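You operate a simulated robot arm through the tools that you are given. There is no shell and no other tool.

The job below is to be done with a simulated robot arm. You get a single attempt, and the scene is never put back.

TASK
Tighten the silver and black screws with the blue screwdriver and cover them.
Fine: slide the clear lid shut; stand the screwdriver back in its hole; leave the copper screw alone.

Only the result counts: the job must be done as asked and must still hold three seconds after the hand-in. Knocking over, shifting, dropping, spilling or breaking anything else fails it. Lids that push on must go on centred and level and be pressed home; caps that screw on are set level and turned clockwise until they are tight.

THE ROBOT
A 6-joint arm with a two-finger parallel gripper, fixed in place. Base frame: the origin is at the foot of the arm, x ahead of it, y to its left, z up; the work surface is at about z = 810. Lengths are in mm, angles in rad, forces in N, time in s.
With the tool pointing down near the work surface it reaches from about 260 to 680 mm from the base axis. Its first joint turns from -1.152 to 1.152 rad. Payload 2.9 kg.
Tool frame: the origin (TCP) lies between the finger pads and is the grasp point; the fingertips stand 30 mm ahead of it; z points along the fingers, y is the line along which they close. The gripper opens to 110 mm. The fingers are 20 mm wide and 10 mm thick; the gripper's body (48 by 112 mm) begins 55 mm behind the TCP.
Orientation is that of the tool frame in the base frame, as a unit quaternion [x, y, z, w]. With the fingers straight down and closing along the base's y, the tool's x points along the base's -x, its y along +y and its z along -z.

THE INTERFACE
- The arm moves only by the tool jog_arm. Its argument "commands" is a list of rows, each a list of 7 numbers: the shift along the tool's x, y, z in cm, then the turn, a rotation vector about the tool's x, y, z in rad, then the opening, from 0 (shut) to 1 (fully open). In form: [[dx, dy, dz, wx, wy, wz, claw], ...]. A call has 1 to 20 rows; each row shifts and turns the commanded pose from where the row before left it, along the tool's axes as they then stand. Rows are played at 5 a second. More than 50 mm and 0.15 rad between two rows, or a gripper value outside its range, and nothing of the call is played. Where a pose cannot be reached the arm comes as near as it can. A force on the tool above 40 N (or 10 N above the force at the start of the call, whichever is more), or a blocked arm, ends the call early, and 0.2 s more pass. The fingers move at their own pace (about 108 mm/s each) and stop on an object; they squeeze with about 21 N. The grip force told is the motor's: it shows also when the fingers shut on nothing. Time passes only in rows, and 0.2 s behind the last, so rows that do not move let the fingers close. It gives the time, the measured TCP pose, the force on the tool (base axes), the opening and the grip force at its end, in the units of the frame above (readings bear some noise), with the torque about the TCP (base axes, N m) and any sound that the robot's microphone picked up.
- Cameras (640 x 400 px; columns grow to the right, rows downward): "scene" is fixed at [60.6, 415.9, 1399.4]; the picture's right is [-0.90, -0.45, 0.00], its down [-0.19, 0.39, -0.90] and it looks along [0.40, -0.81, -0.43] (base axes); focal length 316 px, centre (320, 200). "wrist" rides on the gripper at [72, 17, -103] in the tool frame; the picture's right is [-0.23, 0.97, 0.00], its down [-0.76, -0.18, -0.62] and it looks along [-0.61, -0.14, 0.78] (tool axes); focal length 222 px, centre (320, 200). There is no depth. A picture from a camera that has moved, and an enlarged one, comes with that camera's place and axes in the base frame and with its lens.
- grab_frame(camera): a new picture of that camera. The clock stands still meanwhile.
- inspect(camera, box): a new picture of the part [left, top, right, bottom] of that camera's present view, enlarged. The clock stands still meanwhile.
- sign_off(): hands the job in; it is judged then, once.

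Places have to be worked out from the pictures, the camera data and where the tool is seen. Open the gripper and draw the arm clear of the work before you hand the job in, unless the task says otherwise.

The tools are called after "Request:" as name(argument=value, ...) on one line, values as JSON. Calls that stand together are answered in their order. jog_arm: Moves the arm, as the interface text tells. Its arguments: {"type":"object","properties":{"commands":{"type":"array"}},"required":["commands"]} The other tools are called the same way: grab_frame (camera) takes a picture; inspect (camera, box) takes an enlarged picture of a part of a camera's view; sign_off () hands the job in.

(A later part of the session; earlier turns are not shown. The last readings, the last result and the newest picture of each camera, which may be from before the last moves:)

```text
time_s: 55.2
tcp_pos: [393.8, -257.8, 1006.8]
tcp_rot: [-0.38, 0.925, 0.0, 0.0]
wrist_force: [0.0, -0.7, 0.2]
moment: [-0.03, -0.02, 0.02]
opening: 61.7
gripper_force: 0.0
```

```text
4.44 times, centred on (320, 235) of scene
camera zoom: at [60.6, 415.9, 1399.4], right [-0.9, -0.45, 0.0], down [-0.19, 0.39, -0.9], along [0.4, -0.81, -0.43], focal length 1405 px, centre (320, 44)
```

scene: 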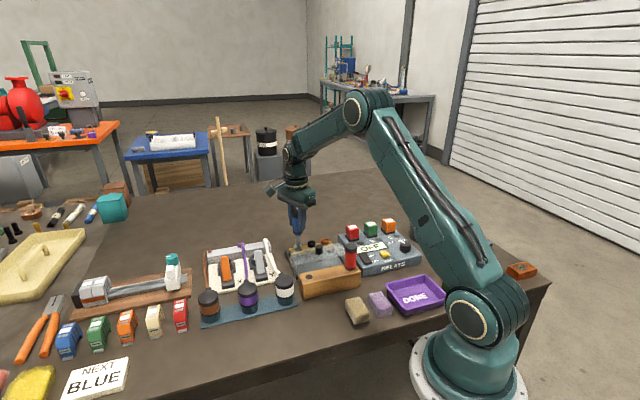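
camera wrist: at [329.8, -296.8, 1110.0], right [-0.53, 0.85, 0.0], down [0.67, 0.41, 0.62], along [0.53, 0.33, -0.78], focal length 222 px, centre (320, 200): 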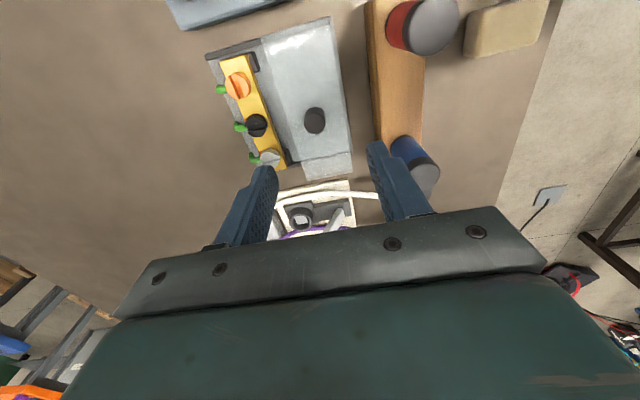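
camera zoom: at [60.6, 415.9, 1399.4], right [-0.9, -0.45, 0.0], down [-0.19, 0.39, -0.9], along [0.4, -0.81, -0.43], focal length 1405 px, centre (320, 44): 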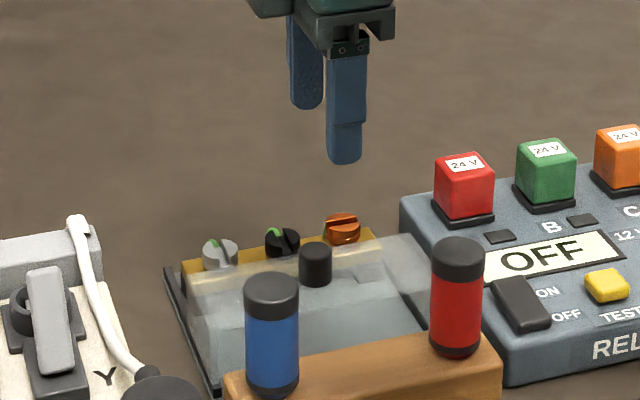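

The knob lies about (+4.8, -2.6) mm from the TCP axis. I'll shift onto it and lower so the fingertips stay above the lid roof.

Request:
jog_arm(commands=[[-0.16, -0.52, 0, 0, 0, 0, 0.56], [0, 0, 2.5, 0, 0, 0, 0.56], [0, 0, 2.5, 0, 0, 0, 0.56], [0, 0, 2.0, 0, 0, 0, 0.56], [0, 0, 0, 0, 0, 0, 0.56]])

Request:
inspect(camera="wrist", box=[220, 60, 420, 220])

Request:
inspect(camera="scene", box=[280, 210, 360, 270])

```text
time_s: 56.4
tcp_pos: [399.1, -261.8, 936.2]
tcp_rot: [-0.381, 0.925, -0.001, 0.0]
wrist_force: [0.3, -0.2, 0.0]
moment: [0.05, 0.01, 0.0]
opening: 61.7
gripper_force: 0.0
```

```text
2.50 times, centred on (320, 140) of wrist
camera zoom: at [335.1, -299.9, 1039.9], right [-0.53, 0.85, 0.0], down [0.67, 0.41, 0.62], along [0.53, 0.33, -0.78], focal length 555 px, centre (320, 350)
```

zoom: 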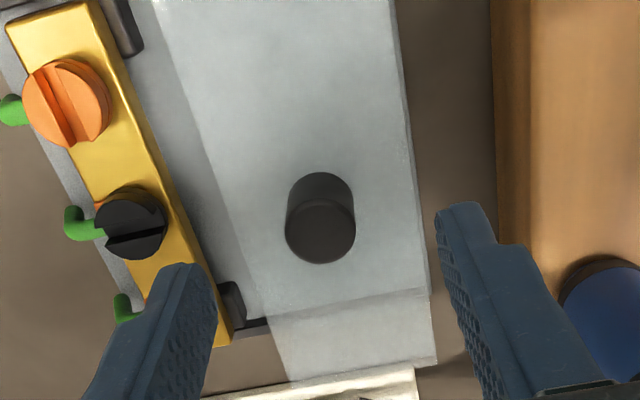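

```text
6.67 times, centred on (320, 240) of scene
camera zoom: at [60.6, 415.9, 1399.4], right [-0.9, -0.45, 0.0], down [-0.19, 0.39, -0.9], along [0.4, -0.81, -0.43], focal length 2107 px, centre (320, -67)
```

zoom: 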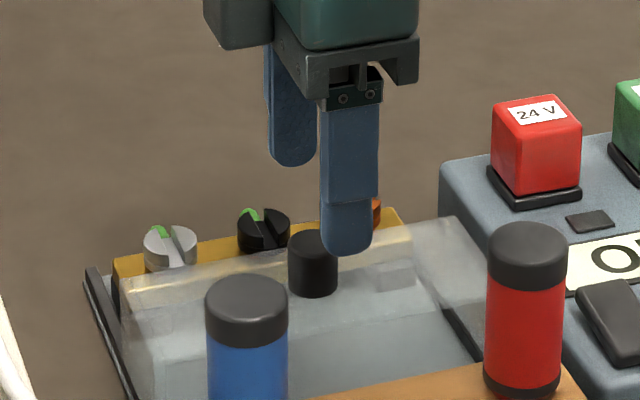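

The knob is centred between the fingers to within a couple of mm. I'll lower to TCP z≈909.5 (fingertips about 6 mm above the roof) and check.

Request:
jog_arm(commands=[[0, 0, 1.4, 0, 0, 0, 0.56], [0, 0, 1.3, 0, 0, 0, 0.56], [0, 0, 0, 0, 0, 0, 0.56]])

Request:
inspect(camera="wrist", box=[220, 60, 420, 220])

Request:
inspect(camera="scene", box=[290, 225, 350, 270])

```text
time_s: 57.2
tcp_pos: [398.4, -260.2, 910.9]
tcp_rot: [-0.381, 0.925, 0.0, 0.0]
wrist_force: [0.0, -0.1, 0.0]
moment: [-0.01, 0.01, -0.03]
opening: 61.5
gripper_force: 0.0
```

```text
2.50 times, centred on (320, 140) of wrist
camera zoom: at [334.5, -299.6, 1013.8], right [-0.53, 0.85, 0.0], down [0.67, 0.41, 0.62], along [0.53, 0.33, -0.78], focal length 555 px, centre (320, 350)
```

zoom: 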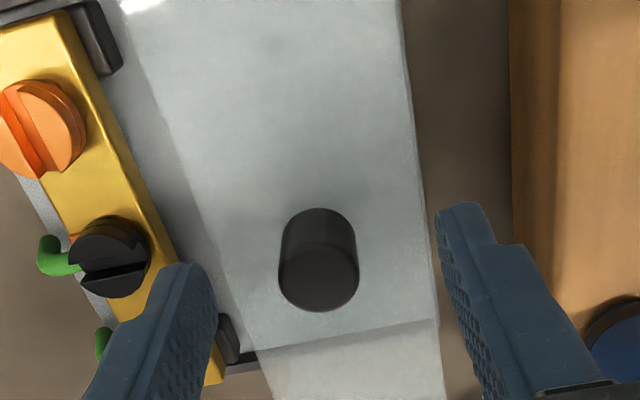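

```text
8.89 times, centred on (320, 248) of scene
camera zoom: at [60.6, 415.9, 1399.4], right [-0.9, -0.45, 0.0], down [-0.19, 0.39, -0.9], along [0.4, -0.81, -0.43], focal length 2810 px, centre (320, -222)
```

zoom: 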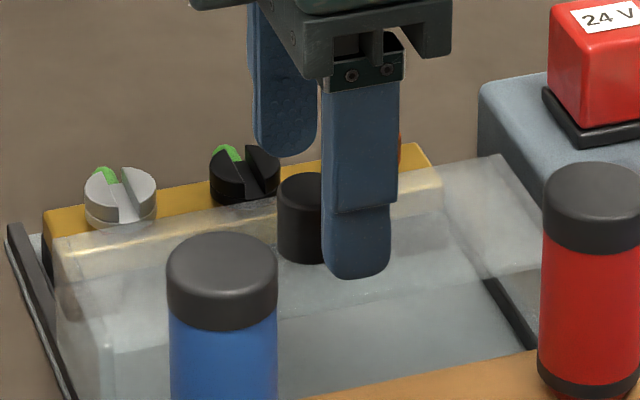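

Looks fine, so I'm closing gently on the knob.

Request:
jog_arm(commands=[[0, 0, 0, 0, 0, 0, 0.4], [0, 0, 0, 0, 0, 0, 0.3], [0, 0, 0, 0, 0, 0, 0.2], [0, 0, 0, 0, 0, 0, 0.1], [0, 0, 0, 0, 0, 0, 0.1]])

Request:
inspect(camera="wrist", box=[220, 60, 420, 220])

Request:
inspect(camera="scene", box=[290, 225, 350, 270])

```text
time_s: 58.4
tcp_pos: [398.4, -260.2, 911.5]
tcp_rot: [-0.381, 0.925, -0.001, 0.0]
wrist_force: [4.5, -5.7, -3.0]
moment: [-0.15, -0.17, -0.03]
opening: 20.6
gripper_force: 45.2
```

```text
2.50 times, centred on (320, 140) of wrist
camera zoom: at [334.8, -299.9, 1013.9], right [-0.52, 0.85, 0.0], down [0.66, 0.41, 0.62], along [0.53, 0.33, -0.78], focal length 555 px, centre (320, 350)
```

zoom: 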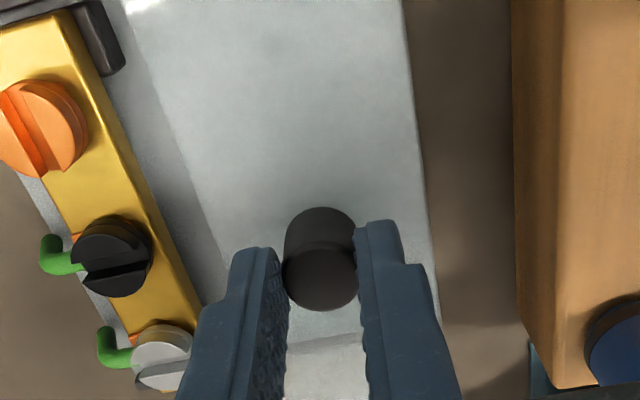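

```text
8.89 times, centred on (320, 248) of scene
camera zoom: at [60.8, 415.7, 1399.4], right [-0.9, -0.45, 0.0], down [-0.19, 0.39, -0.9], along [0.4, -0.81, -0.43], focal length 2810 px, centre (320, -222)
```

zoom: 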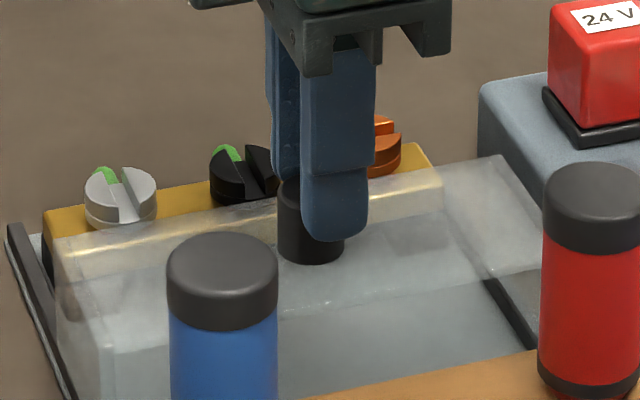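

The knob is gripped at 20.6 mm. I'll slide along the rails toward the screws in small steps.

Request:
jog_arm(commands=[[0, -0.3, 0, 0, 0, 0, 0.1], [0, -0.4, 0, 0, 0, 0, 0.1], [0, -0.4, 0, 0, 0, 0, 0.1], [0, -0.4, 0, 0, 0, 0, 0.1], [0, 0, 0, 0, 0, 0, 0.1]])

Request:
inspect(camera="scene", box=[285, 220, 355, 275])

Request:
inspect(camera="wrist", box=[180, 20, 420, 200])

```text
time_s: 59.6
tcp_pos: [408.2, -270.9, 910.6]
tcp_rot: [-0.381, 0.925, 0.0, 0.0]
wrist_force: [0.2, 0.7, 11.5]
moment: [-0.17, 0.23, -0.06]
opening: 20.5
gripper_force: 45.4
```

```text
7.27 times, centred on (320, 248) of scene
camera zoom: at [60.5, 416.0, 1399.3], right [-0.9, -0.45, 0.0], down [-0.19, 0.39, -0.9], along [0.4, -0.81, -0.43], focal length 2299 px, centre (320, -146)
```

zoom: 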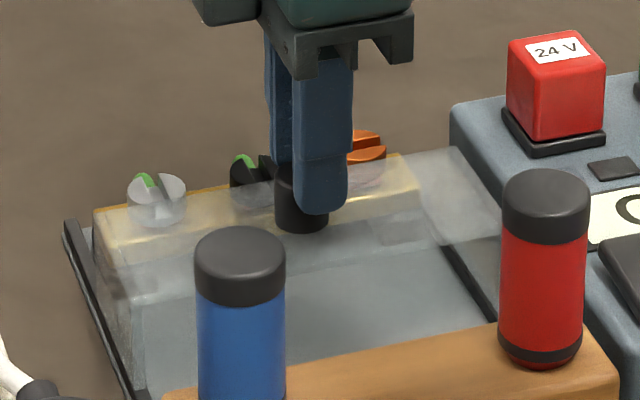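

```text
2.22 times, centred on (300, 110) of wrist
camera zoom: at [344.6, -309.7, 1013.9], right [-0.53, 0.85, 0.0], down [0.67, 0.41, 0.62], along [0.53, 0.33, -0.78], focal length 494 px, centre (364, 400)
```

zoom: 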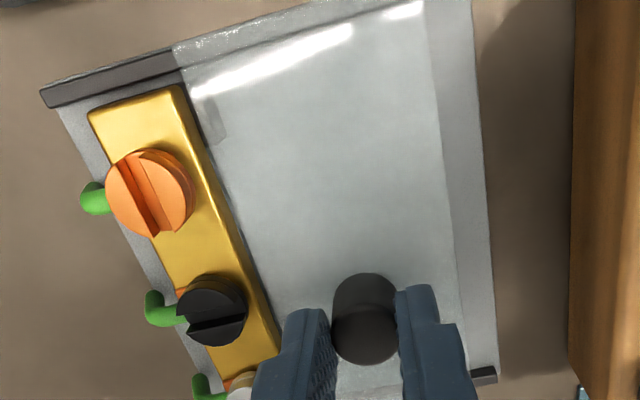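

The lid slides freely over the screws. I'll keep going.

Request:
jog_arm(commands=[[0, -0.4, -0.03, 0, 0, 0, 0.1], [0, -0.4, 0, 0, 0, 0, 0.1], [0, -0.4, 0, 0, 0, 0, 0.1], [0, -0.4, 0, 0, 0, 0, 0.1], [0, 0, 0, 0, 0, 0, 0.1]])

Request:
inspect(camera="scene", box=[285, 220, 355, 275])

Request:
inspect(camera="wrist", box=[180, 20, 420, 200])

```text
time_s: 60.8
tcp_pos: [420.3, -282.4, 910.3]
tcp_rot: [-0.382, 0.924, -0.001, 0.0]
wrist_force: [1.7, 1.1, 15.1]
moment: [-0.08, 0.11, -0.02]
opening: 20.0
gripper_force: 45.1
```

```text
7.27 times, centred on (320, 248) of scene
camera zoom: at [60.5, 416.0, 1399.3], right [-0.9, -0.45, 0.0], down [-0.19, 0.39, -0.9], along [0.4, -0.81, -0.43], focal length 2299 px, centre (320, -146)
```

zoom: 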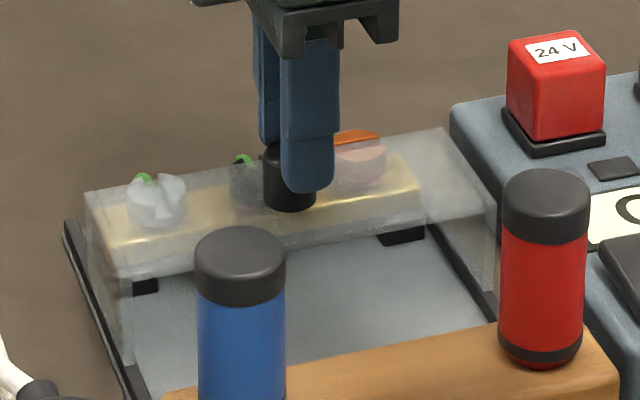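

```text
2.22 times, centred on (300, 110) of wrist
camera zoom: at [355.7, -320.9, 1013.8], right [-0.53, 0.85, 0.0], down [0.66, 0.41, 0.62], along [0.53, 0.33, -0.78], focal length 494 px, centre (364, 400)
```

zoom: 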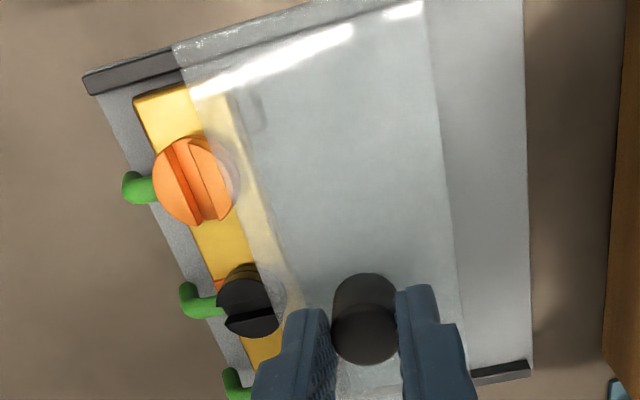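

Request:
jog_arm(commands=[[0, -0.3, -0.06, 0, 0, 0, 0.1], [0, -0.4, 0, 0, 0, 0, 0.1], [0, -0.4, 0, 0, 0, 0, 0.1], [0, -0.3, 0, 0, 0, 0, 0.1], [0, 0, 0, 0, 0, 0, 0.1]])

Request:
inspect(camera="scene", box=[285, 220, 355, 275])

Request:
inspect(camera="wrist", box=[180, 20, 420, 200])

```text
time_s: 62.0
tcp_pos: [430.0, -292.5, 909.4]
tcp_rot: [-0.38, 0.925, 0.0, -0.001]
wrist_force: [-3.6, -2.3, 4.6]
moment: [0.08, -0.13, 0.01]
opening: 20.2
gripper_force: 44.7
```

```text
7.27 times, centred on (320, 248) of scene
camera zoom: at [60.5, 415.8, 1399.4], right [-0.9, -0.45, 0.0], down [-0.19, 0.39, -0.9], along [0.4, -0.81, -0.43], focal length 2299 px, centre (320, -146)
```

zoom: 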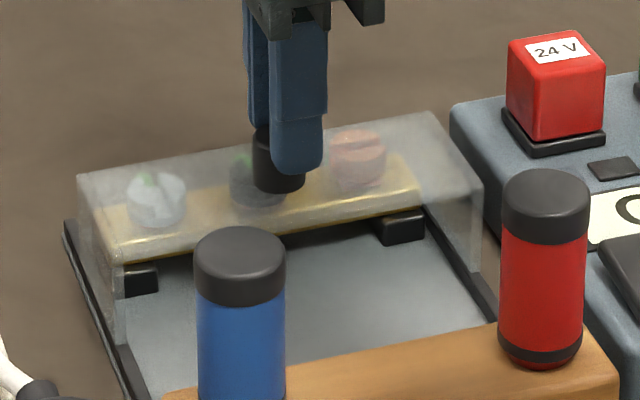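

```text
2.22 times, centred on (300, 110) of wrist
camera zoom: at [365.8, -330.7, 1013.9], right [-0.52, 0.85, 0.0], down [0.67, 0.41, 0.62], along [0.53, 0.33, -0.78], focal length 494 px, centre (364, 400)
```

zoom: 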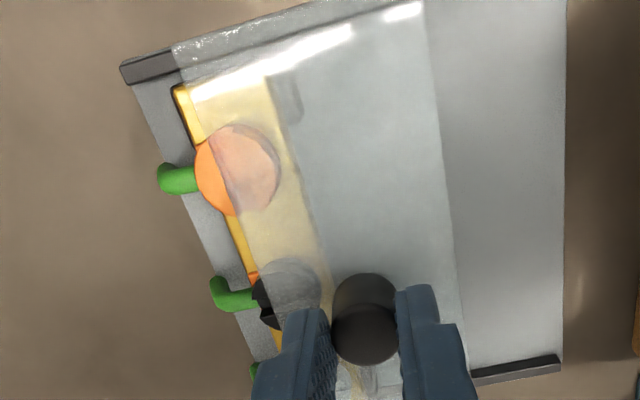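

About 15–18 mm of rail remains ahead of the lid, so I'll continue carefully to the end stop.

Request:
jog_arm(commands=[[0, -0.4, 0, 0, 0, 0, 0.1], [0, -0.4, 0, 0, 0, 0, 0.1], [0, -0.4, 0, 0, 0, 0, 0.1], [0, 0, 0, 0, 0, 0, 0.1]])

Request:
inspect(camera="scene", box=[285, 220, 355, 275])

Request:
inspect(camera="wrist", box=[180, 20, 420, 200])

```text
time_s: 63.0
tcp_pos: [438.3, -299.9, 910.4]
tcp_rot: [-0.38, 0.925, 0.001, 0.0]
wrist_force: [-6.7, -7.1, 2.6]
moment: [-0.36, 0.38, 0.02]
opening: 20.2
gripper_force: 45.2
```

```text
7.27 times, centred on (320, 248) of scene
camera zoom: at [60.4, 415.7, 1399.4], right [-0.9, -0.45, 0.0], down [-0.19, 0.39, -0.9], along [0.4, -0.81, -0.43], focal length 2299 px, centre (320, -146)
```

zoom: 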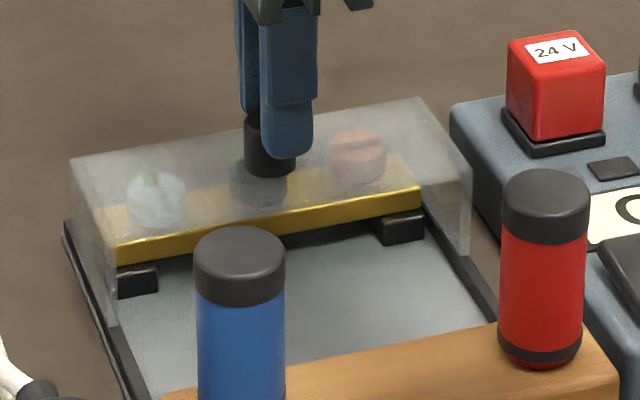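

```text
2.22 times, centred on (300, 110) of wrist
camera zoom: at [374.4, -339.3, 1013.9], right [-0.52, 0.85, 0.0], down [0.67, 0.41, 0.62], along [0.53, 0.33, -0.78], focal length 494 px, centre (364, 400)
```

zoom: 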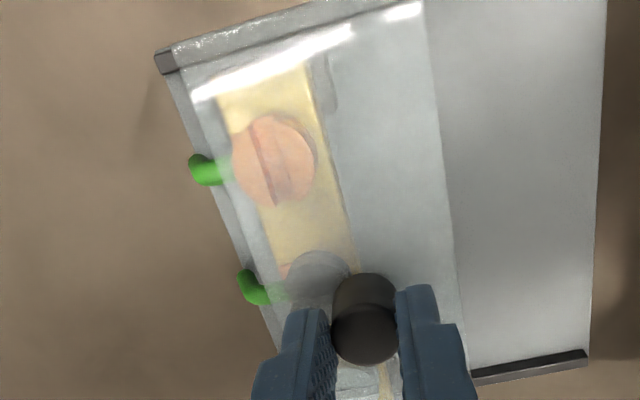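

The screws are covered and some side load is building, so I'll ease sideways a little and go on in 2 mm steps to the stop.

Request:
jog_arm(commands=[[0.08, -0.2, 0, 0, 0, 0, 0.1], [0.01, -0.2, 0, 0, 0, 0, 0.1], [0, 0, 0, 0, 0, 0, 0.1]])

Request:
inspect(camera="wrist", box=[180, 20, 420, 200])

```text
time_s: 63.8
tcp_pos: [440.7, -304.1, 909.9]
tcp_rot: [-0.381, 0.924, -0.001, 0.001]
wrist_force: [-1.4, -1.2, 2.7]
moment: [-0.14, 0.18, -0.02]
opening: 19.9
gripper_force: 44.8
```

```text
2.22 times, centred on (300, 110) of wrist
camera zoom: at [377.0, -342.3, 1013.7], right [-0.53, 0.85, 0.0], down [0.66, 0.41, 0.62], along [0.53, 0.33, -0.78], focal length 494 px, centre (364, 400)
```

zoom: 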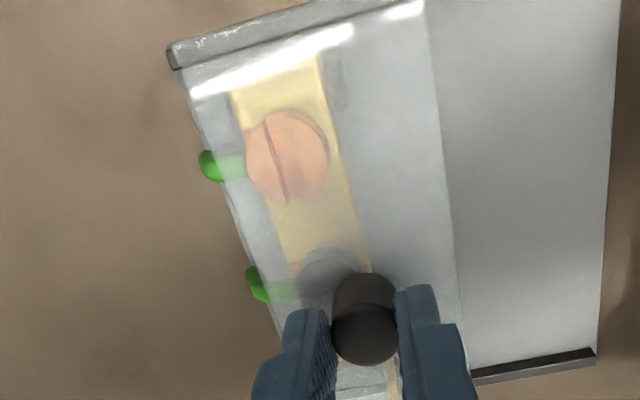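

Request:
jog_arm(commands=[[0, -0.1, 0, 0, 0, 0, 0.1], [0, -0.1, 0, 0, 0, 0, 0.1], [0, 0, 0, 0, 0, 0, 0.1]])

Request:
inspect(camera="wrist", box=[220, 20, 300, 80])

```text
time_s: 64.6
tcp_pos: [442.4, -304.5, 911.0]
tcp_rot: [-0.382, 0.924, 0.0, 0.001]
wrist_force: [5.3, 4.6, 4.8]
moment: [0.22, -0.21, 0.01]
opening: 19.9
gripper_force: 45.1
```

```text
6.67 times, centred on (260, 50) of wrist
camera zoom: at [378.3, -343.7, 1013.7], right [-0.53, 0.85, 0.0], down [0.66, 0.41, 0.62], along [0.53, 0.33, -0.78], focal length 1481 px, centre (720, 1200)
```

zoom: 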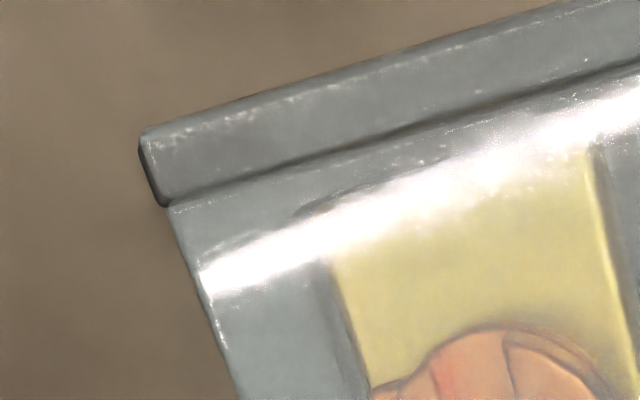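

Request:
jog_arm(commands=[[-0.03, -0.1, 0, 0, 0, 0, 0.1], [0, -0.05, 0, 0, 0, 0, 0.1], [0, 0, 0, 0, 0, 0, 0.1]])

Request:
inspect(camera="wrist", box=[220, 20, 300, 80])

Request:
inspect(camera="scene", box=[285, 220, 355, 275])

```text
time_s: 65.4
tcp_pos: [444.0, -305.7, 910.3]
tcp_rot: [-0.382, 0.924, 0.0, 0.0]
wrist_force: [8.1, 9.4, 2.7]
moment: [0.38, -0.38, 0.03]
opening: 20.0
gripper_force: 45.3
```

```text
6.67 times, centred on (260, 50) of wrist
camera zoom: at [379.4, -344.6, 1013.8], right [-0.53, 0.85, 0.0], down [0.66, 0.41, 0.62], along [0.53, 0.33, -0.78], focal length 1481 px, centre (720, 1200)
```

zoom: 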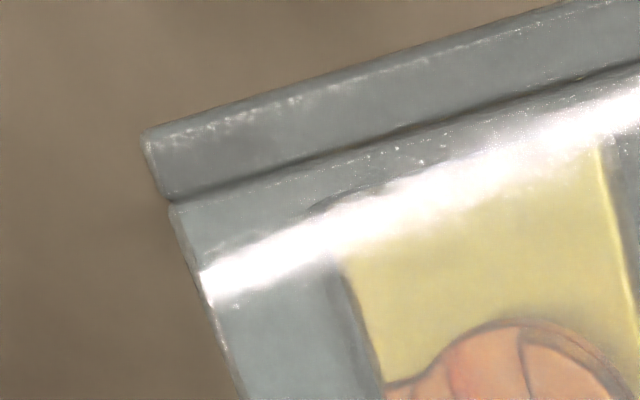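

```text
7.27 times, centred on (320, 248) of scene
camera zoom: at [60.8, 416.1, 1399.3], right [-0.9, -0.45, 0.0], down [-0.19, 0.39, -0.9], along [0.4, -0.81, -0.43], focal length 2299 px, centre (320, -146)
```

zoom: 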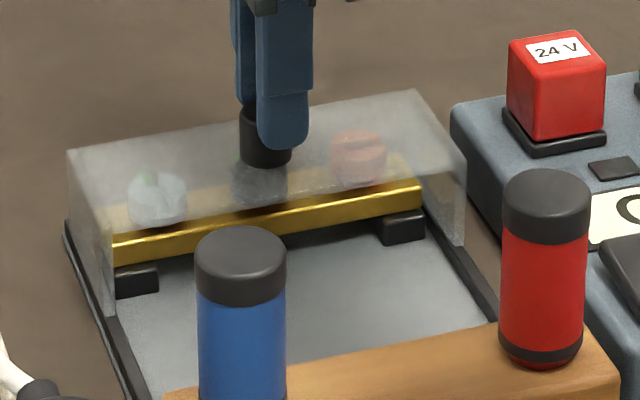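

The lid's leading edge is now flush with the rail ends. I'll relieve the side load and nudge once more to feel for the stop.

Request:
jog_arm(commands=[[-0.1, 0, 0, 0, 0, 0, 0.1], [0, -0.05, 0, 0, 0, 0, 0.1], [0, -0.05, 0, 0, 0, 0, 0.1], [0, 0, 0, 0, 0, 0, 0.1]])

Request:
inspect(camera="wrist", box=[220, 20, 300, 80])

```text
time_s: 66.4
tcp_pos: [445.7, -306.7, 910.1]
tcp_rot: [-0.38, 0.925, 0.0, -0.001]
wrist_force: [3.6, 3.7, 2.2]
moment: [0.1, -0.14, -0.01]
opening: 20.1
gripper_force: 44.9
```

```text
6.67 times, centred on (260, 50) of wrist
camera zoom: at [380.4, -345.3, 1013.9], right [-0.52, 0.85, 0.0], down [0.67, 0.41, 0.62], along [0.53, 0.33, -0.78], focal length 1481 px, centre (720, 1200)
```

zoom: 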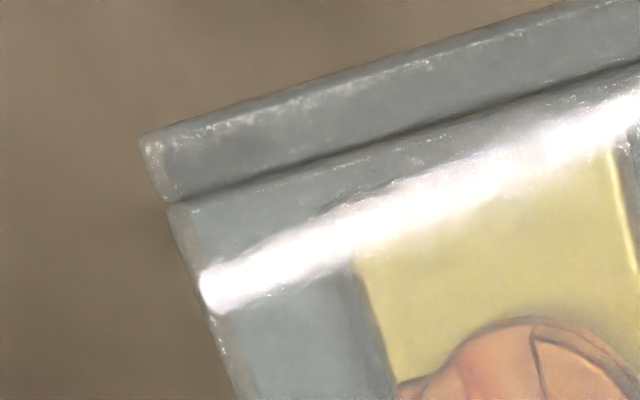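

Request:
inspect(camera="scene", box=[286, 232, 316, 258])

Request:
inspect(camera="wrist", box=[225, 20, 255, 44])

```text
15.38 times, centred on (301, 245) of scene
camera zoom: at [60.7, 416.0, 1399.3], right [-0.9, -0.45, 0.0], down [-0.19, 0.39, -0.9], along [0.4, -0.81, -0.43], focal length 4862 px, centre (612, -492)
```

zoom: 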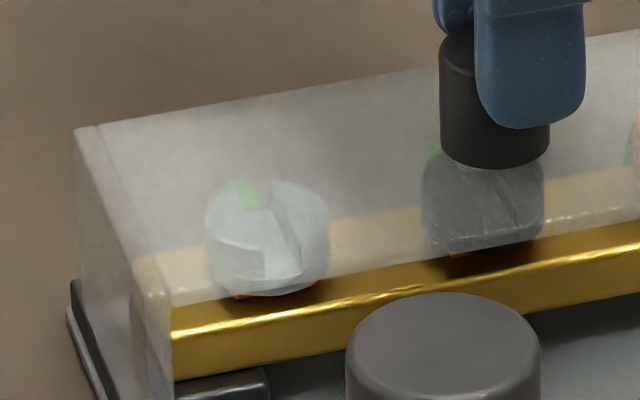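

```text
16.00 times, centred on (240, 32) of wrist
camera zoom: at [380.4, -345.3, 1013.9], right [-0.52, 0.85, 0.0], down [0.67, 0.41, 0.62], along [0.53, 0.33, -0.78], focal length 3554 px, centre (1600, 2888)
```

zoom: 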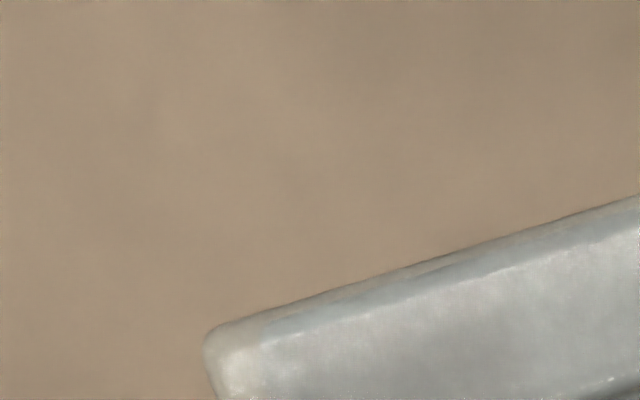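

No resistance along the slide yet. I'll push on in half-millimetre steps to find the stop.

Request:
jog_arm(commands=[[-0.02, -0.07, 0, 0, 0, 0, 0.1], [0, -0.07, 0, 0, 0, 0, 0.1], [0, 0, 0, 0, 0, 0, 0.1]])

Request:
inspect(camera="wrist", box=[220, 20, 300, 80])

Request:
inspect(camera="scene", box=[286, 232, 316, 258])

```text
time_s: 67.2
tcp_pos: [444.6, -307.8, 910.7]
tcp_rot: [-0.38, 0.925, 0.0, 0.001]
wrist_force: [-0.4, -0.3, 3.6]
moment: [-0.1, 0.08, 0.03]
opening: 20.1
gripper_force: 45.1
```

```text
6.67 times, centred on (260, 50) of wrist
camera zoom: at [381.3, -346.2, 1013.9], right [-0.52, 0.85, 0.0], down [0.67, 0.41, 0.62], along [0.53, 0.33, -0.78], focal length 1481 px, centre (720, 1200)
```

zoom: 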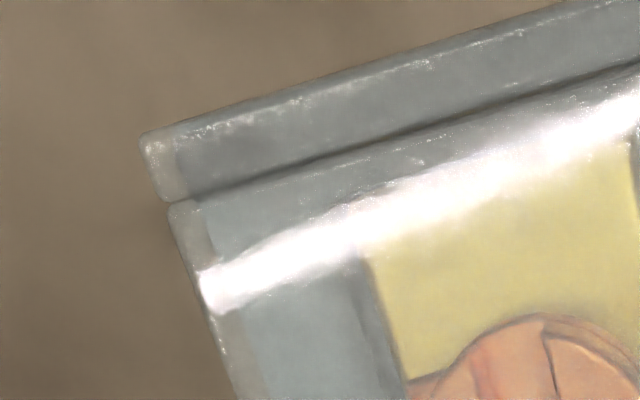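

```text
15.38 times, centred on (301, 245) of scene
camera zoom: at [60.6, 415.9, 1399.4], right [-0.9, -0.45, 0.0], down [-0.19, 0.39, -0.9], along [0.4, -0.81, -0.43], focal length 4862 px, centre (612, -492)
```

zoom: 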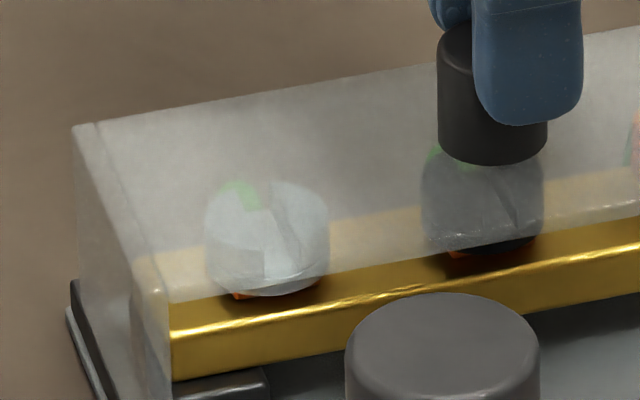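

Request:
inspect(camera="scene", box=[287, 240, 299, 256])

Request:
inspect(camera="wrist", box=[228, 24, 252, 52])

```text
16.00 times, centred on (293, 248) of scene
camera zoom: at [60.6, 415.9, 1399.4], right [-0.9, -0.45, 0.0], down [-0.19, 0.39, -0.9], along [0.4, -0.81, -0.43], focal length 5057 px, centre (752, -568)
```

zoom: 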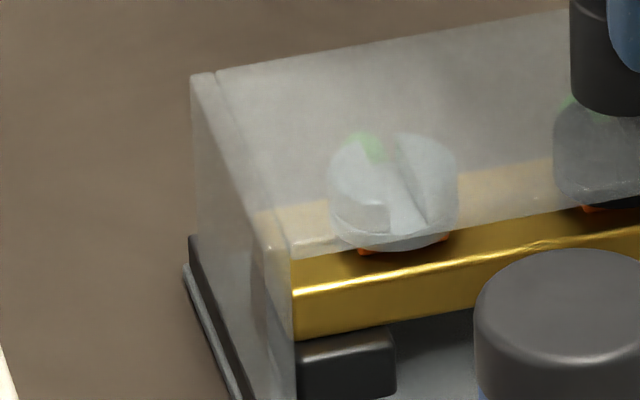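

```text
14.29 times, centred on (240, 38) of wrist
camera zoom: at [381.3, -346.2, 1013.9], right [-0.52, 0.85, 0.0], down [0.67, 0.41, 0.62], along [0.53, 0.33, -0.78], focal length 3173 px, centre (1463, 2514)
```

zoom: 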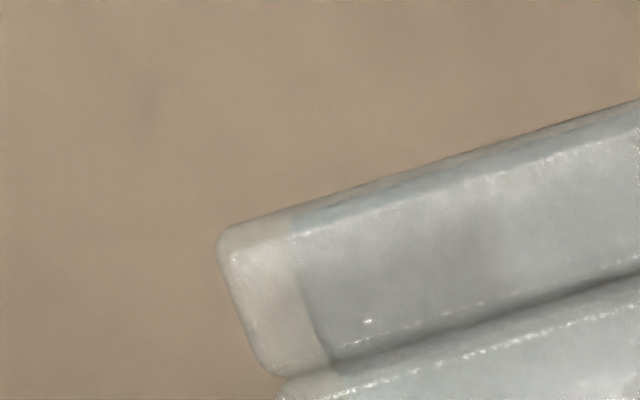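

The lid edge is near or slightly past the rail ends with no stop felt. Since I'm holding the knob this is reversible, so I'll probe about 3 mm more for a stop.

Request:
jog_arm(commands=[[0, -0.1, 0, 0, 0, 0, 0.1], [0, -0.1, 0, 0, 0, 0, 0.1], [0, 0, 0, 0, 0, 0, 0.1]])

Request:
inspect(camera="wrist", box=[220, 20, 300, 80])

Request:
inspect(camera="scene", box=[285, 228, 345, 273])

```text
time_s: 68.0
tcp_pos: [445.8, -309.6, 910.3]
tcp_rot: [-0.38, 0.925, 0.001, 0.0]
wrist_force: [-3.5, -3.5, 0.6]
moment: [-0.18, 0.18, -0.02]
opening: 20.4
gripper_force: 44.7
```

```text
6.67 times, centred on (260, 50) of wrist
camera zoom: at [383.0, -348.0, 1013.9], right [-0.52, 0.85, 0.0], down [0.67, 0.41, 0.62], along [0.53, 0.33, -0.78], focal length 1481 px, centre (720, 1200)
```

zoom: 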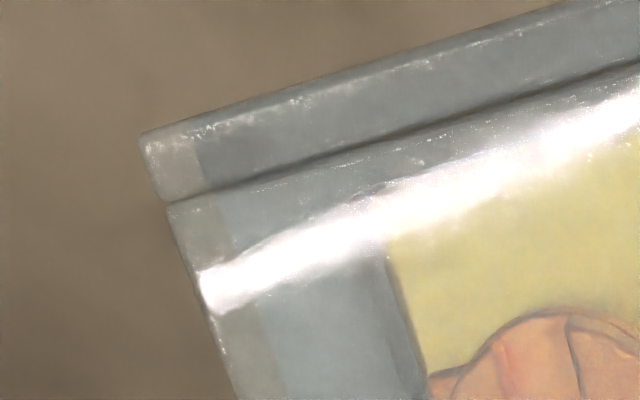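

```text
8.89 times, centred on (315, 250) of scene
camera zoom: at [60.5, 415.8, 1399.4], right [-0.9, -0.45, 0.0], down [-0.19, 0.39, -0.9], along [0.4, -0.81, -0.43], focal length 2810 px, centre (364, -249)
```

zoom: 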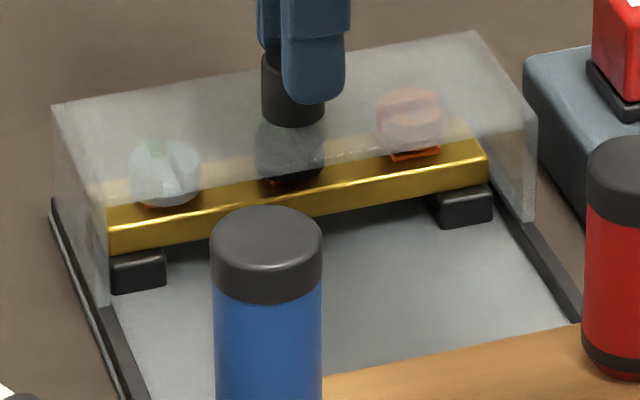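

There's no stop, and the lid seems to overhang the rails slightly. I'll release the knob, lift, and look from a viewpoint in the plane of the far edge so parallax can't fool me.

Request:
jog_arm(commands=[[0, 0, 0, 0, 0, 0, 0.2], [0, 0, 0, 0, 0, 0, 0.3], [0, 0, 0, 0, 0, 0, 0.4], [0, 0, 0, 0, 0, 0, 0.4], [0, 0, -1, 0, 0, 0, 0.4], [0, 0, -3, 0, 0, 0, 0.4], [0, 0, -3, 0, 0, 0, 0.4], [0, 0, -3, 0, 0, 0, 0.4], [0, 0, 0, 0, 0, -0.12, 0.4], [0, 0, 0, 0, 0, -0.115, 0.4], [0, 0, 0, 0, 0, 0, 0.4]])

Request:
grab_frame(camera="wrist")

Request:
inspect(camera="scene", box=[285, 228, 345, 273])

```text
time_s: 70.4
tcp_pos: [447.4, -308.1, 1011.5]
tcp_rot: [-0.488, 0.873, -0.001, 0.0]
wrist_force: [-0.1, 0.3, -0.4]
moment: [0.0, 0.0, -0.01]
opening: 44.0
gripper_force: 0.0
```

```text
taken
camera wrist: at [394.3, -361.2, 1114.2], right [-0.71, 0.7, 0.0], down [0.55, 0.56, 0.62], along [0.44, 0.44, -0.78], focal length 222 px, centre (320, 200)
```

wrist: 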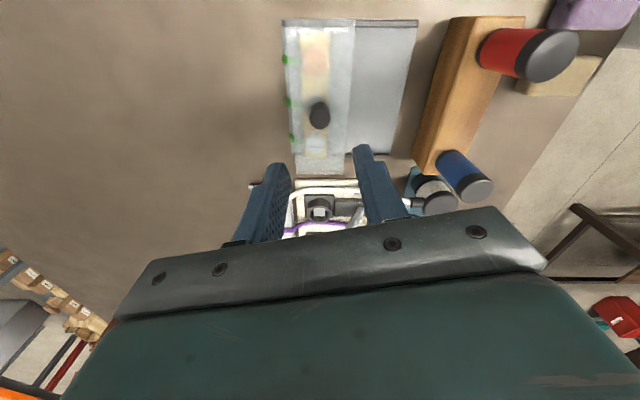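

```text
8.89 times, centred on (315, 250) of scene
camera zoom: at [60.6, 415.9, 1399.4], right [-0.9, -0.45, 0.0], down [-0.19, 0.39, -0.9], along [0.4, -0.81, -0.43], focal length 2810 px, centre (364, -249)
```

zoom: 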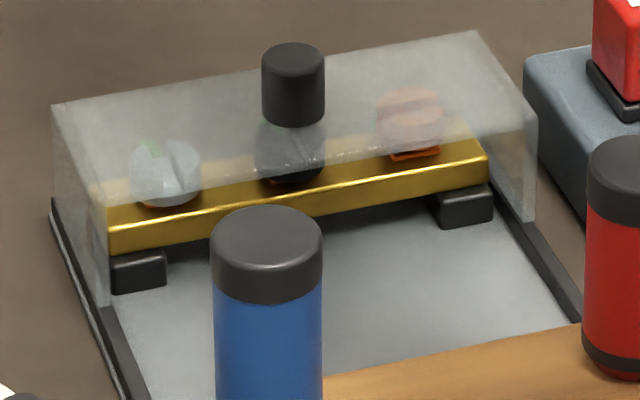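

Request:
jog_arm(commands=[[0.36, -1.5, 0, 0, 0, 0, 0.4], [0.36, -1.5, 0, 0, 0, 0, 0.4], [0, 0, 0, 0, 0, 0, 0.4]])

Request:
grab_frame(camera="wrist")

Request:
inspect(camera="wrist", box=[290, 10, 370, 70])

Request:
inspect(camera="wrist", box=[280, 10, 480, 170])

```text
time_s: 71.2
tcp_pos: [469.1, -328.7, 1009.0]
tcp_rot: [-0.488, 0.873, 0.0, -0.001]
wrist_force: [0.1, -0.4, -0.1]
moment: [-0.02, 0.0, -0.05]
opening: 44.1
gripper_force: 0.0
```

```text
taken
camera wrist: at [415.5, -381.9, 1113.5], right [-0.71, 0.71, 0.0], down [0.55, 0.55, 0.62], along [0.44, 0.44, -0.78], focal length 222 px, centre (320, 200)
```

wrist: 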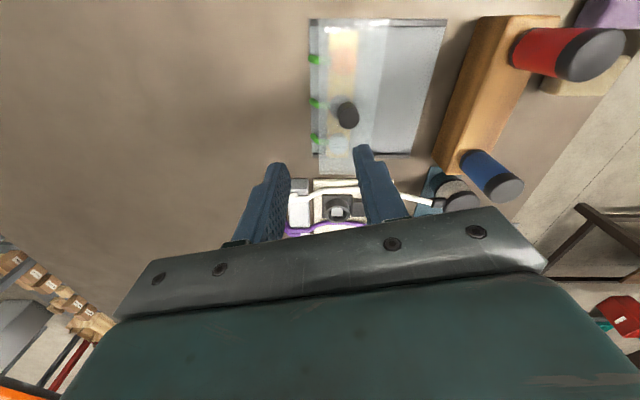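

```text
6.67 times, centred on (330, 40) of wrist
camera zoom: at [415.5, -381.9, 1113.5], right [-0.71, 0.71, 0.0], down [0.55, 0.55, 0.62], along [0.44, 0.44, -0.78], focal length 1481 px, centre (253, 1267)
```

zoom: 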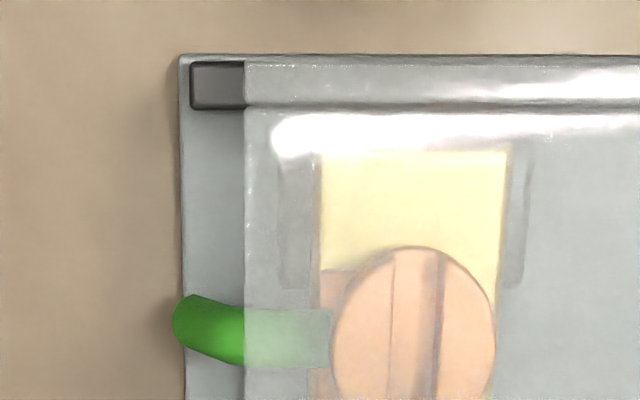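

```text
2.50 times, centred on (380, 90) of wrist
camera zoom: at [415.5, -381.9, 1113.5], right [-0.71, 0.71, 0.0], down [0.55, 0.55, 0.62], along [0.44, 0.44, -0.78], focal length 555 px, centre (170, 475)
```

zoom: 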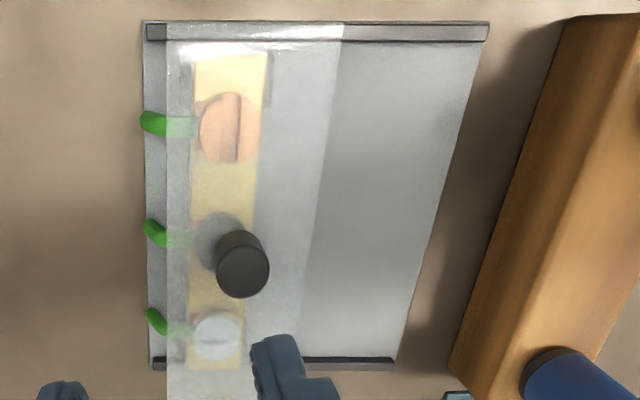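

Seen without parallax, the lid's leading edge is still about 8 mm short of the rail ends, so it isn't shut yet. I'll go back, re-grip the knob and push on to the stop.

Request:
jog_arm(commands=[[-0.36, 1.5, 0, 0, 0, 0, 0.5], [-0.36, 1.5, 0, 0, 0, 0, 0.5], [0, 0, 0, 0, 0, 0.12, 0.5], [0, 0, 0, 0, 0, 0.115, 0.5], [0, 0, 3, 0, 0, 0, 0.5], [0, 0, 3, 0, 0, 0, 0.5], [0, 0, 1.5, 0, 0, 0, 0.5], [0, 0, 0, 0, 0, 0, 0.5]])

Request:
inspect(camera="wrist", box=[200, 20, 440, 220])

Request:
inspect(camera="scene", box=[285, 218, 345, 263])

```text
time_s: 73.0
tcp_pos: [448.6, -307.3, 935.8]
tcp_rot: [-0.381, 0.925, 0.0, 0.0]
wrist_force: [-0.2, 0.5, -0.5]
moment: [0.01, 0.02, -0.02]
opening: 55.0
gripper_force: 0.1
```

```text
2.00 times, centred on (320, 120) of wrist
camera zoom: at [384.6, -346.6, 1039.1], right [-0.52, 0.85, 0.0], down [0.67, 0.41, 0.62], along [0.53, 0.33, -0.78], focal length 444 px, centre (320, 360)
```

zoom: 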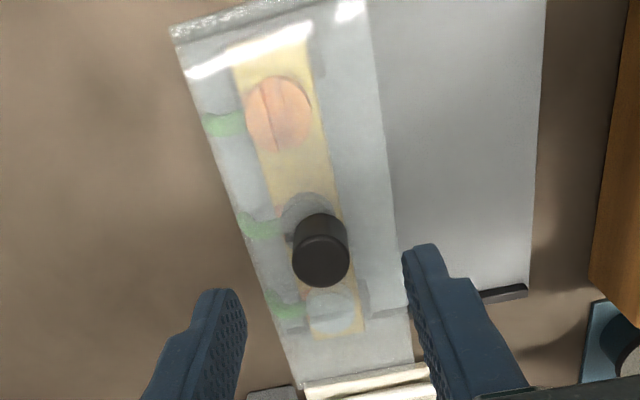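

```text
8.89 times, centred on (315, 240) of scene
camera zoom: at [60.6, 415.9, 1399.4], right [-0.9, -0.45, 0.0], down [-0.19, 0.39, -0.9], along [0.4, -0.81, -0.43], focal length 2810 px, centre (364, -160)
```

zoom: 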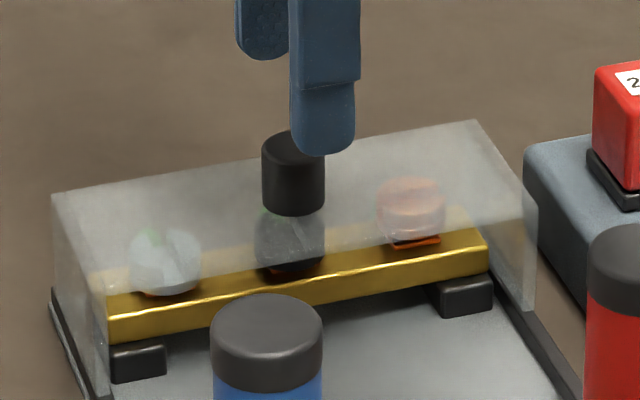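

Request:
jog_arm(commands=[[-0.2, 0, 1.3, 0, 0, 0, 0.5], [0, 0, 1.25, 0, 0, 0, 0.5], [0, 0, 0, 0, 0, 0, 0.4], [0, 0, 0, 0, 0, 0, 0.3], [0, 0, 0, 0, 0, 0, 0.2], [0, 0, 0, 0, 0, 0, 0.1], [0, 0, 0, 0, 0, 0, 0.1]])

Request:
jog_arm(commands=[[0, -0.2, 0, 0, 0, 0, 0.1], [0, -0.2, 0, 0, 0, 0, 0.1], [0, 0, 0, 0, 0, 0, 0.1]])

Request:
inspect(camera="scene", box=[285, 218, 345, 263])

```text
time_s: 74.6
tcp_pos: [448.9, -305.8, 909.0]
tcp_rot: [-0.382, 0.924, 0.0, 0.0]
wrist_force: [0.5, -1.0, -1.9]
moment: [-0.01, 0.0, 0.03]
opening: 20.0
gripper_force: 44.5
```

```text
time_s: 75.4
tcp_pos: [451.6, -309.6, 910.0]
tcp_rot: [-0.382, 0.924, 0.0, 0.0]
wrist_force: [3.2, 3.8, -2.2]
moment: [0.03, -0.04, 0.01]
opening: 20.2
gripper_force: 45.0
```

```text
8.89 times, centred on (315, 240) of scene
camera zoom: at [60.7, 415.9, 1399.3], right [-0.9, -0.45, 0.0], down [-0.19, 0.39, -0.9], along [0.4, -0.81, -0.43], focal length 2810 px, centre (364, -160)
```

zoom: 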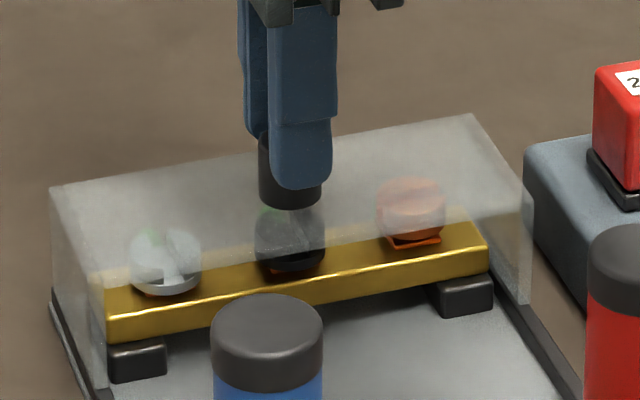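

It's still moving freely, so I'll continue in 1 mm steps.

Request:
jog_arm(commands=[[-0.05, -0.1, 0, 0, 0, 0, 0.1], [0, -0.1, 0, 0, 0, 0, 0.1], [0, 0, 0, 0, 0, 0, 0.1]])

Request:
jog_arm(commands=[[0, -0.1, 0, 0, 0, 0, 0.1], [0, -0.1, 0, 0, 0, 0, 0.1], [0, 0, 0, 0, 0, 0, 0.1]])

```text
time_s: 76.2
tcp_pos: [452.4, -309.1, 910.7]
tcp_rot: [-0.381, 0.924, 0.0, 0.0]
wrist_force: [-1.2, 10.7, 1.3]
moment: [0.4, -0.02, -0.05]
opening: 20.3
gripper_force: 45.1
```

```text
time_s: 77.0
tcp_pos: [453.8, -310.4, 909.4]
tcp_rot: [-0.381, 0.924, 0.003, -0.001]
wrist_force: [-10.5, 22.4, 3.4]
moment: [0.71, 0.23, -0.07]
opening: 20.0
gripper_force: 44.9
```

A firm stop at about 23 N along the slide: the lid is home. I'll ease the tension slightly, release, lift and verify from the parallax-free viewpoint.

Request:
jog_arm(commands=[[0, 0.08, 0, 0, 0, 0, 0.1], [0, 0, 0, 0, 0, 0, 0.1], [0, 0, 0, 0, 0, 0, 0.2], [0, 0, 0, 0, 0, 0, 0.3], [0, 0, 0, 0, 0, 0, 0.4], [0, 0, 0, 0, 0, 0, 0.4], [0, 0, -1, 0, 0, 0, 0.4], [0, 0, -3, 0, 0, 0, 0.4], [0, 0, -3, 0, 0, 0, 0.4], [0, 0, -3, 0, 0, 0, 0.4], [0, 0, 0, 0, 0, -0.12, 0.4], [0, 0, 0, 0, 0, -0.115, 0.4], [0.36, -1.5, 0, 0, 0, 0, 0.4], [0.36, -1.5, 0, 0, 0, 0, 0.4], [0, 0, 0, 0, 0, 0, 0.4]])

Request:
inspect(camera="wrist", box=[290, 10, 370, 70])

Request:
inspect(camera="wrist", box=[280, 10, 480, 170])

Request:
inspect(camera="scene", box=[280, 220, 360, 290])

```text
time_s: 80.2
tcp_pos: [475.1, -334.8, 1009.0]
tcp_rot: [-0.488, 0.873, 0.0, 0.0]
wrist_force: [0.3, -0.1, -0.9]
moment: [0.01, 0.0, 0.04]
opening: 43.9
gripper_force: 0.2
```

```text
6.67 times, centred on (330, 40) of wrist
camera zoom: at [422.1, -386.7, 1113.1], right [-0.71, 0.71, 0.0], down [0.55, 0.55, 0.62], along [0.44, 0.44, -0.78], focal length 1481 px, centre (253, 1267)
```

zoom: 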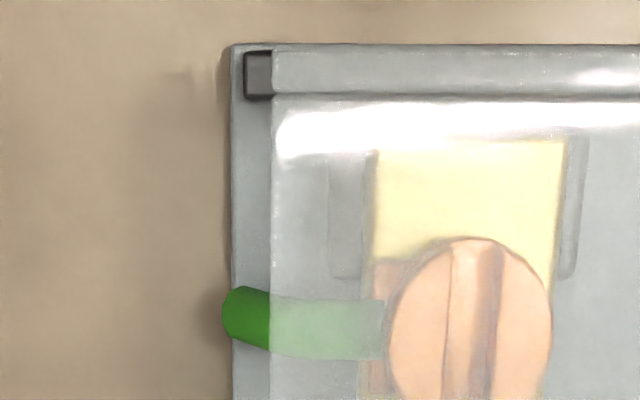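

```text
2.50 times, centred on (380, 90) of wrist
camera zoom: at [422.1, -386.7, 1113.1], right [-0.71, 0.71, 0.0], down [0.55, 0.55, 0.62], along [0.44, 0.44, -0.78], focal length 555 px, centre (170, 475)
```

zoom: 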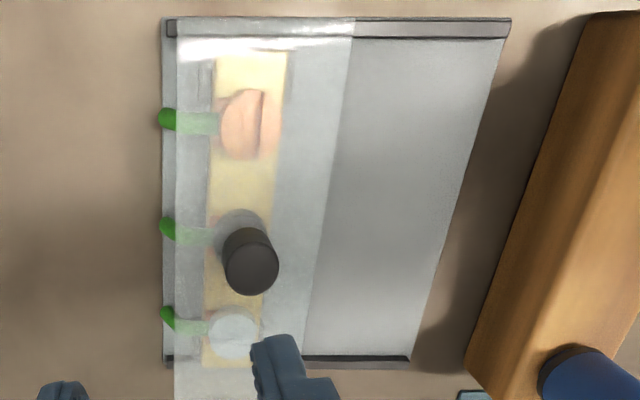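

```text
5.71 times, centred on (320, 255) of scene
camera zoom: at [60.6, 415.9, 1399.4], right [-0.9, -0.45, 0.0], down [-0.19, 0.39, -0.9], along [0.4, -0.81, -0.43], focal length 1806 px, centre (320, -114)
```

zoom: 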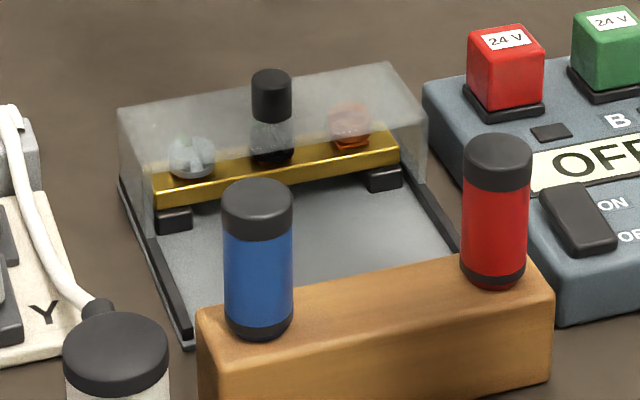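

The leading edge is about 4 mm from the rail end now. To be sure that was a real stop and not a jam, I'll re-grip and push once more, watching whether it moves.

Request:
jog_arm(commands=[[-0.36, 1.5, 0, 0, 0, 0, 0.5], [-0.36, 1.5, 0, 0, 0, 0, 0.5], [0, 0, 0, 0, 0, 0.12, 0.5], [0, 0, 0, 0, 0, 0.115, 0.5], [0, 0, 3, 0, 0, 0, 0.5], [0, 0, 3, 0, 0, 0, 0.5], [0, 0, 1.5, 0, 0, 0, 0.5], [0, 0, 0, 0, 0, 0, 0.5]])

Request:
inspect(camera="wrist", box=[200, 20, 440, 220])

```text
time_s: 82.0
tcp_pos: [455.1, -309.5, 934.1]
tcp_rot: [-0.381, 0.925, 0.0, 0.0]
wrist_force: [-0.1, -0.2, 0.2]
moment: [-0.02, 0.0, 0.02]
opening: 55.1
gripper_force: 0.0
```

```text
2.00 times, centred on (320, 120) of wrist
camera zoom: at [390.0, -349.1, 1038.1], right [-0.52, 0.85, 0.0], down [0.67, 0.41, 0.62], along [0.53, 0.33, -0.78], focal length 444 px, centre (320, 360)
```

zoom: 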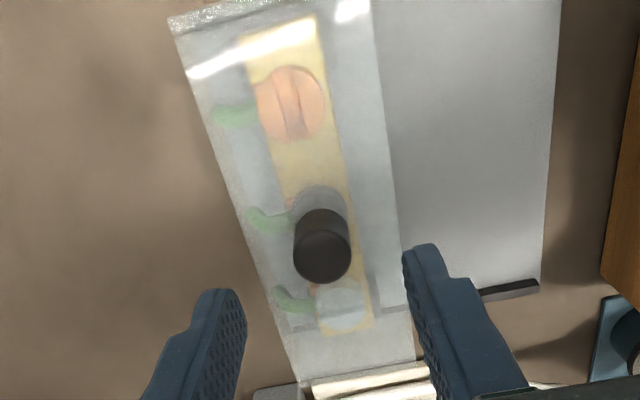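

Request:
jog_arm(commands=[[0, 0, 1.2, 0, 0, 0, 0.5], [0, 0, 1.2, 0, 0, 0, 0.5], [0, 0, 0, 0, 0, 0, 0.4], [0, 0, 0, 0, 0, 0, 0.3], [0, 0, 0, 0, 0, 0, 0.2], [0, 0, 0, 0, 0, 0, 0.1], [0, 0, 0, 0, 0, 0, 0.1]])

Request:
jog_arm(commands=[[0, -0.1, 0, 0, 0, 0, 0.1], [0, -0.1, 0, 0, 0, 0, 0.1], [0, 0, 0, 0, 0, 0, 0.1]])

Request:
inspect(camera="scene", box=[286, 220, 316, 250])

```text
time_s: 83.6
tcp_pos: [452.0, -310.5, 909.6]
tcp_rot: [-0.381, 0.924, 0.001, -0.001]
wrist_force: [-8.3, 7.3, 2.6]
moment: [0.19, 0.28, -0.02]
opening: 20.1
gripper_force: 45.2
```

```text
time_s: 84.4
tcp_pos: [452.2, -311.0, 910.1]
tcp_rot: [-0.383, 0.924, 0.005, -0.002]
wrist_force: [-16.1, 27.6, 7.7]
moment: [0.94, 0.39, -0.05]
opening: 20.0
gripper_force: 44.9
```

```text
13.33 times, centred on (301, 235) of scene
camera zoom: at [60.1, 416.6, 1399.1], right [-0.9, -0.45, 0.0], down [-0.19, 0.39, -0.9], along [0.4, -0.81, -0.43], focal length 4214 px, centre (573, -267)
```

zoom: 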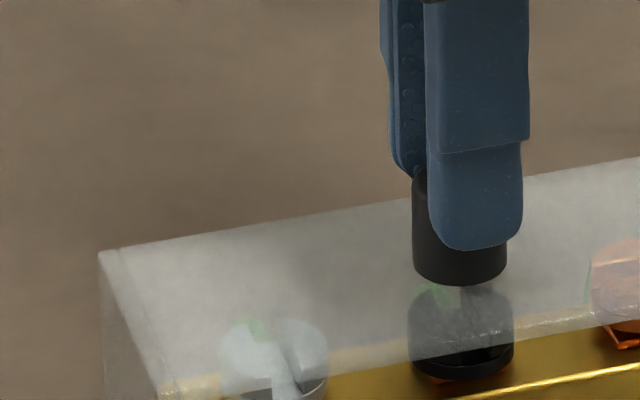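

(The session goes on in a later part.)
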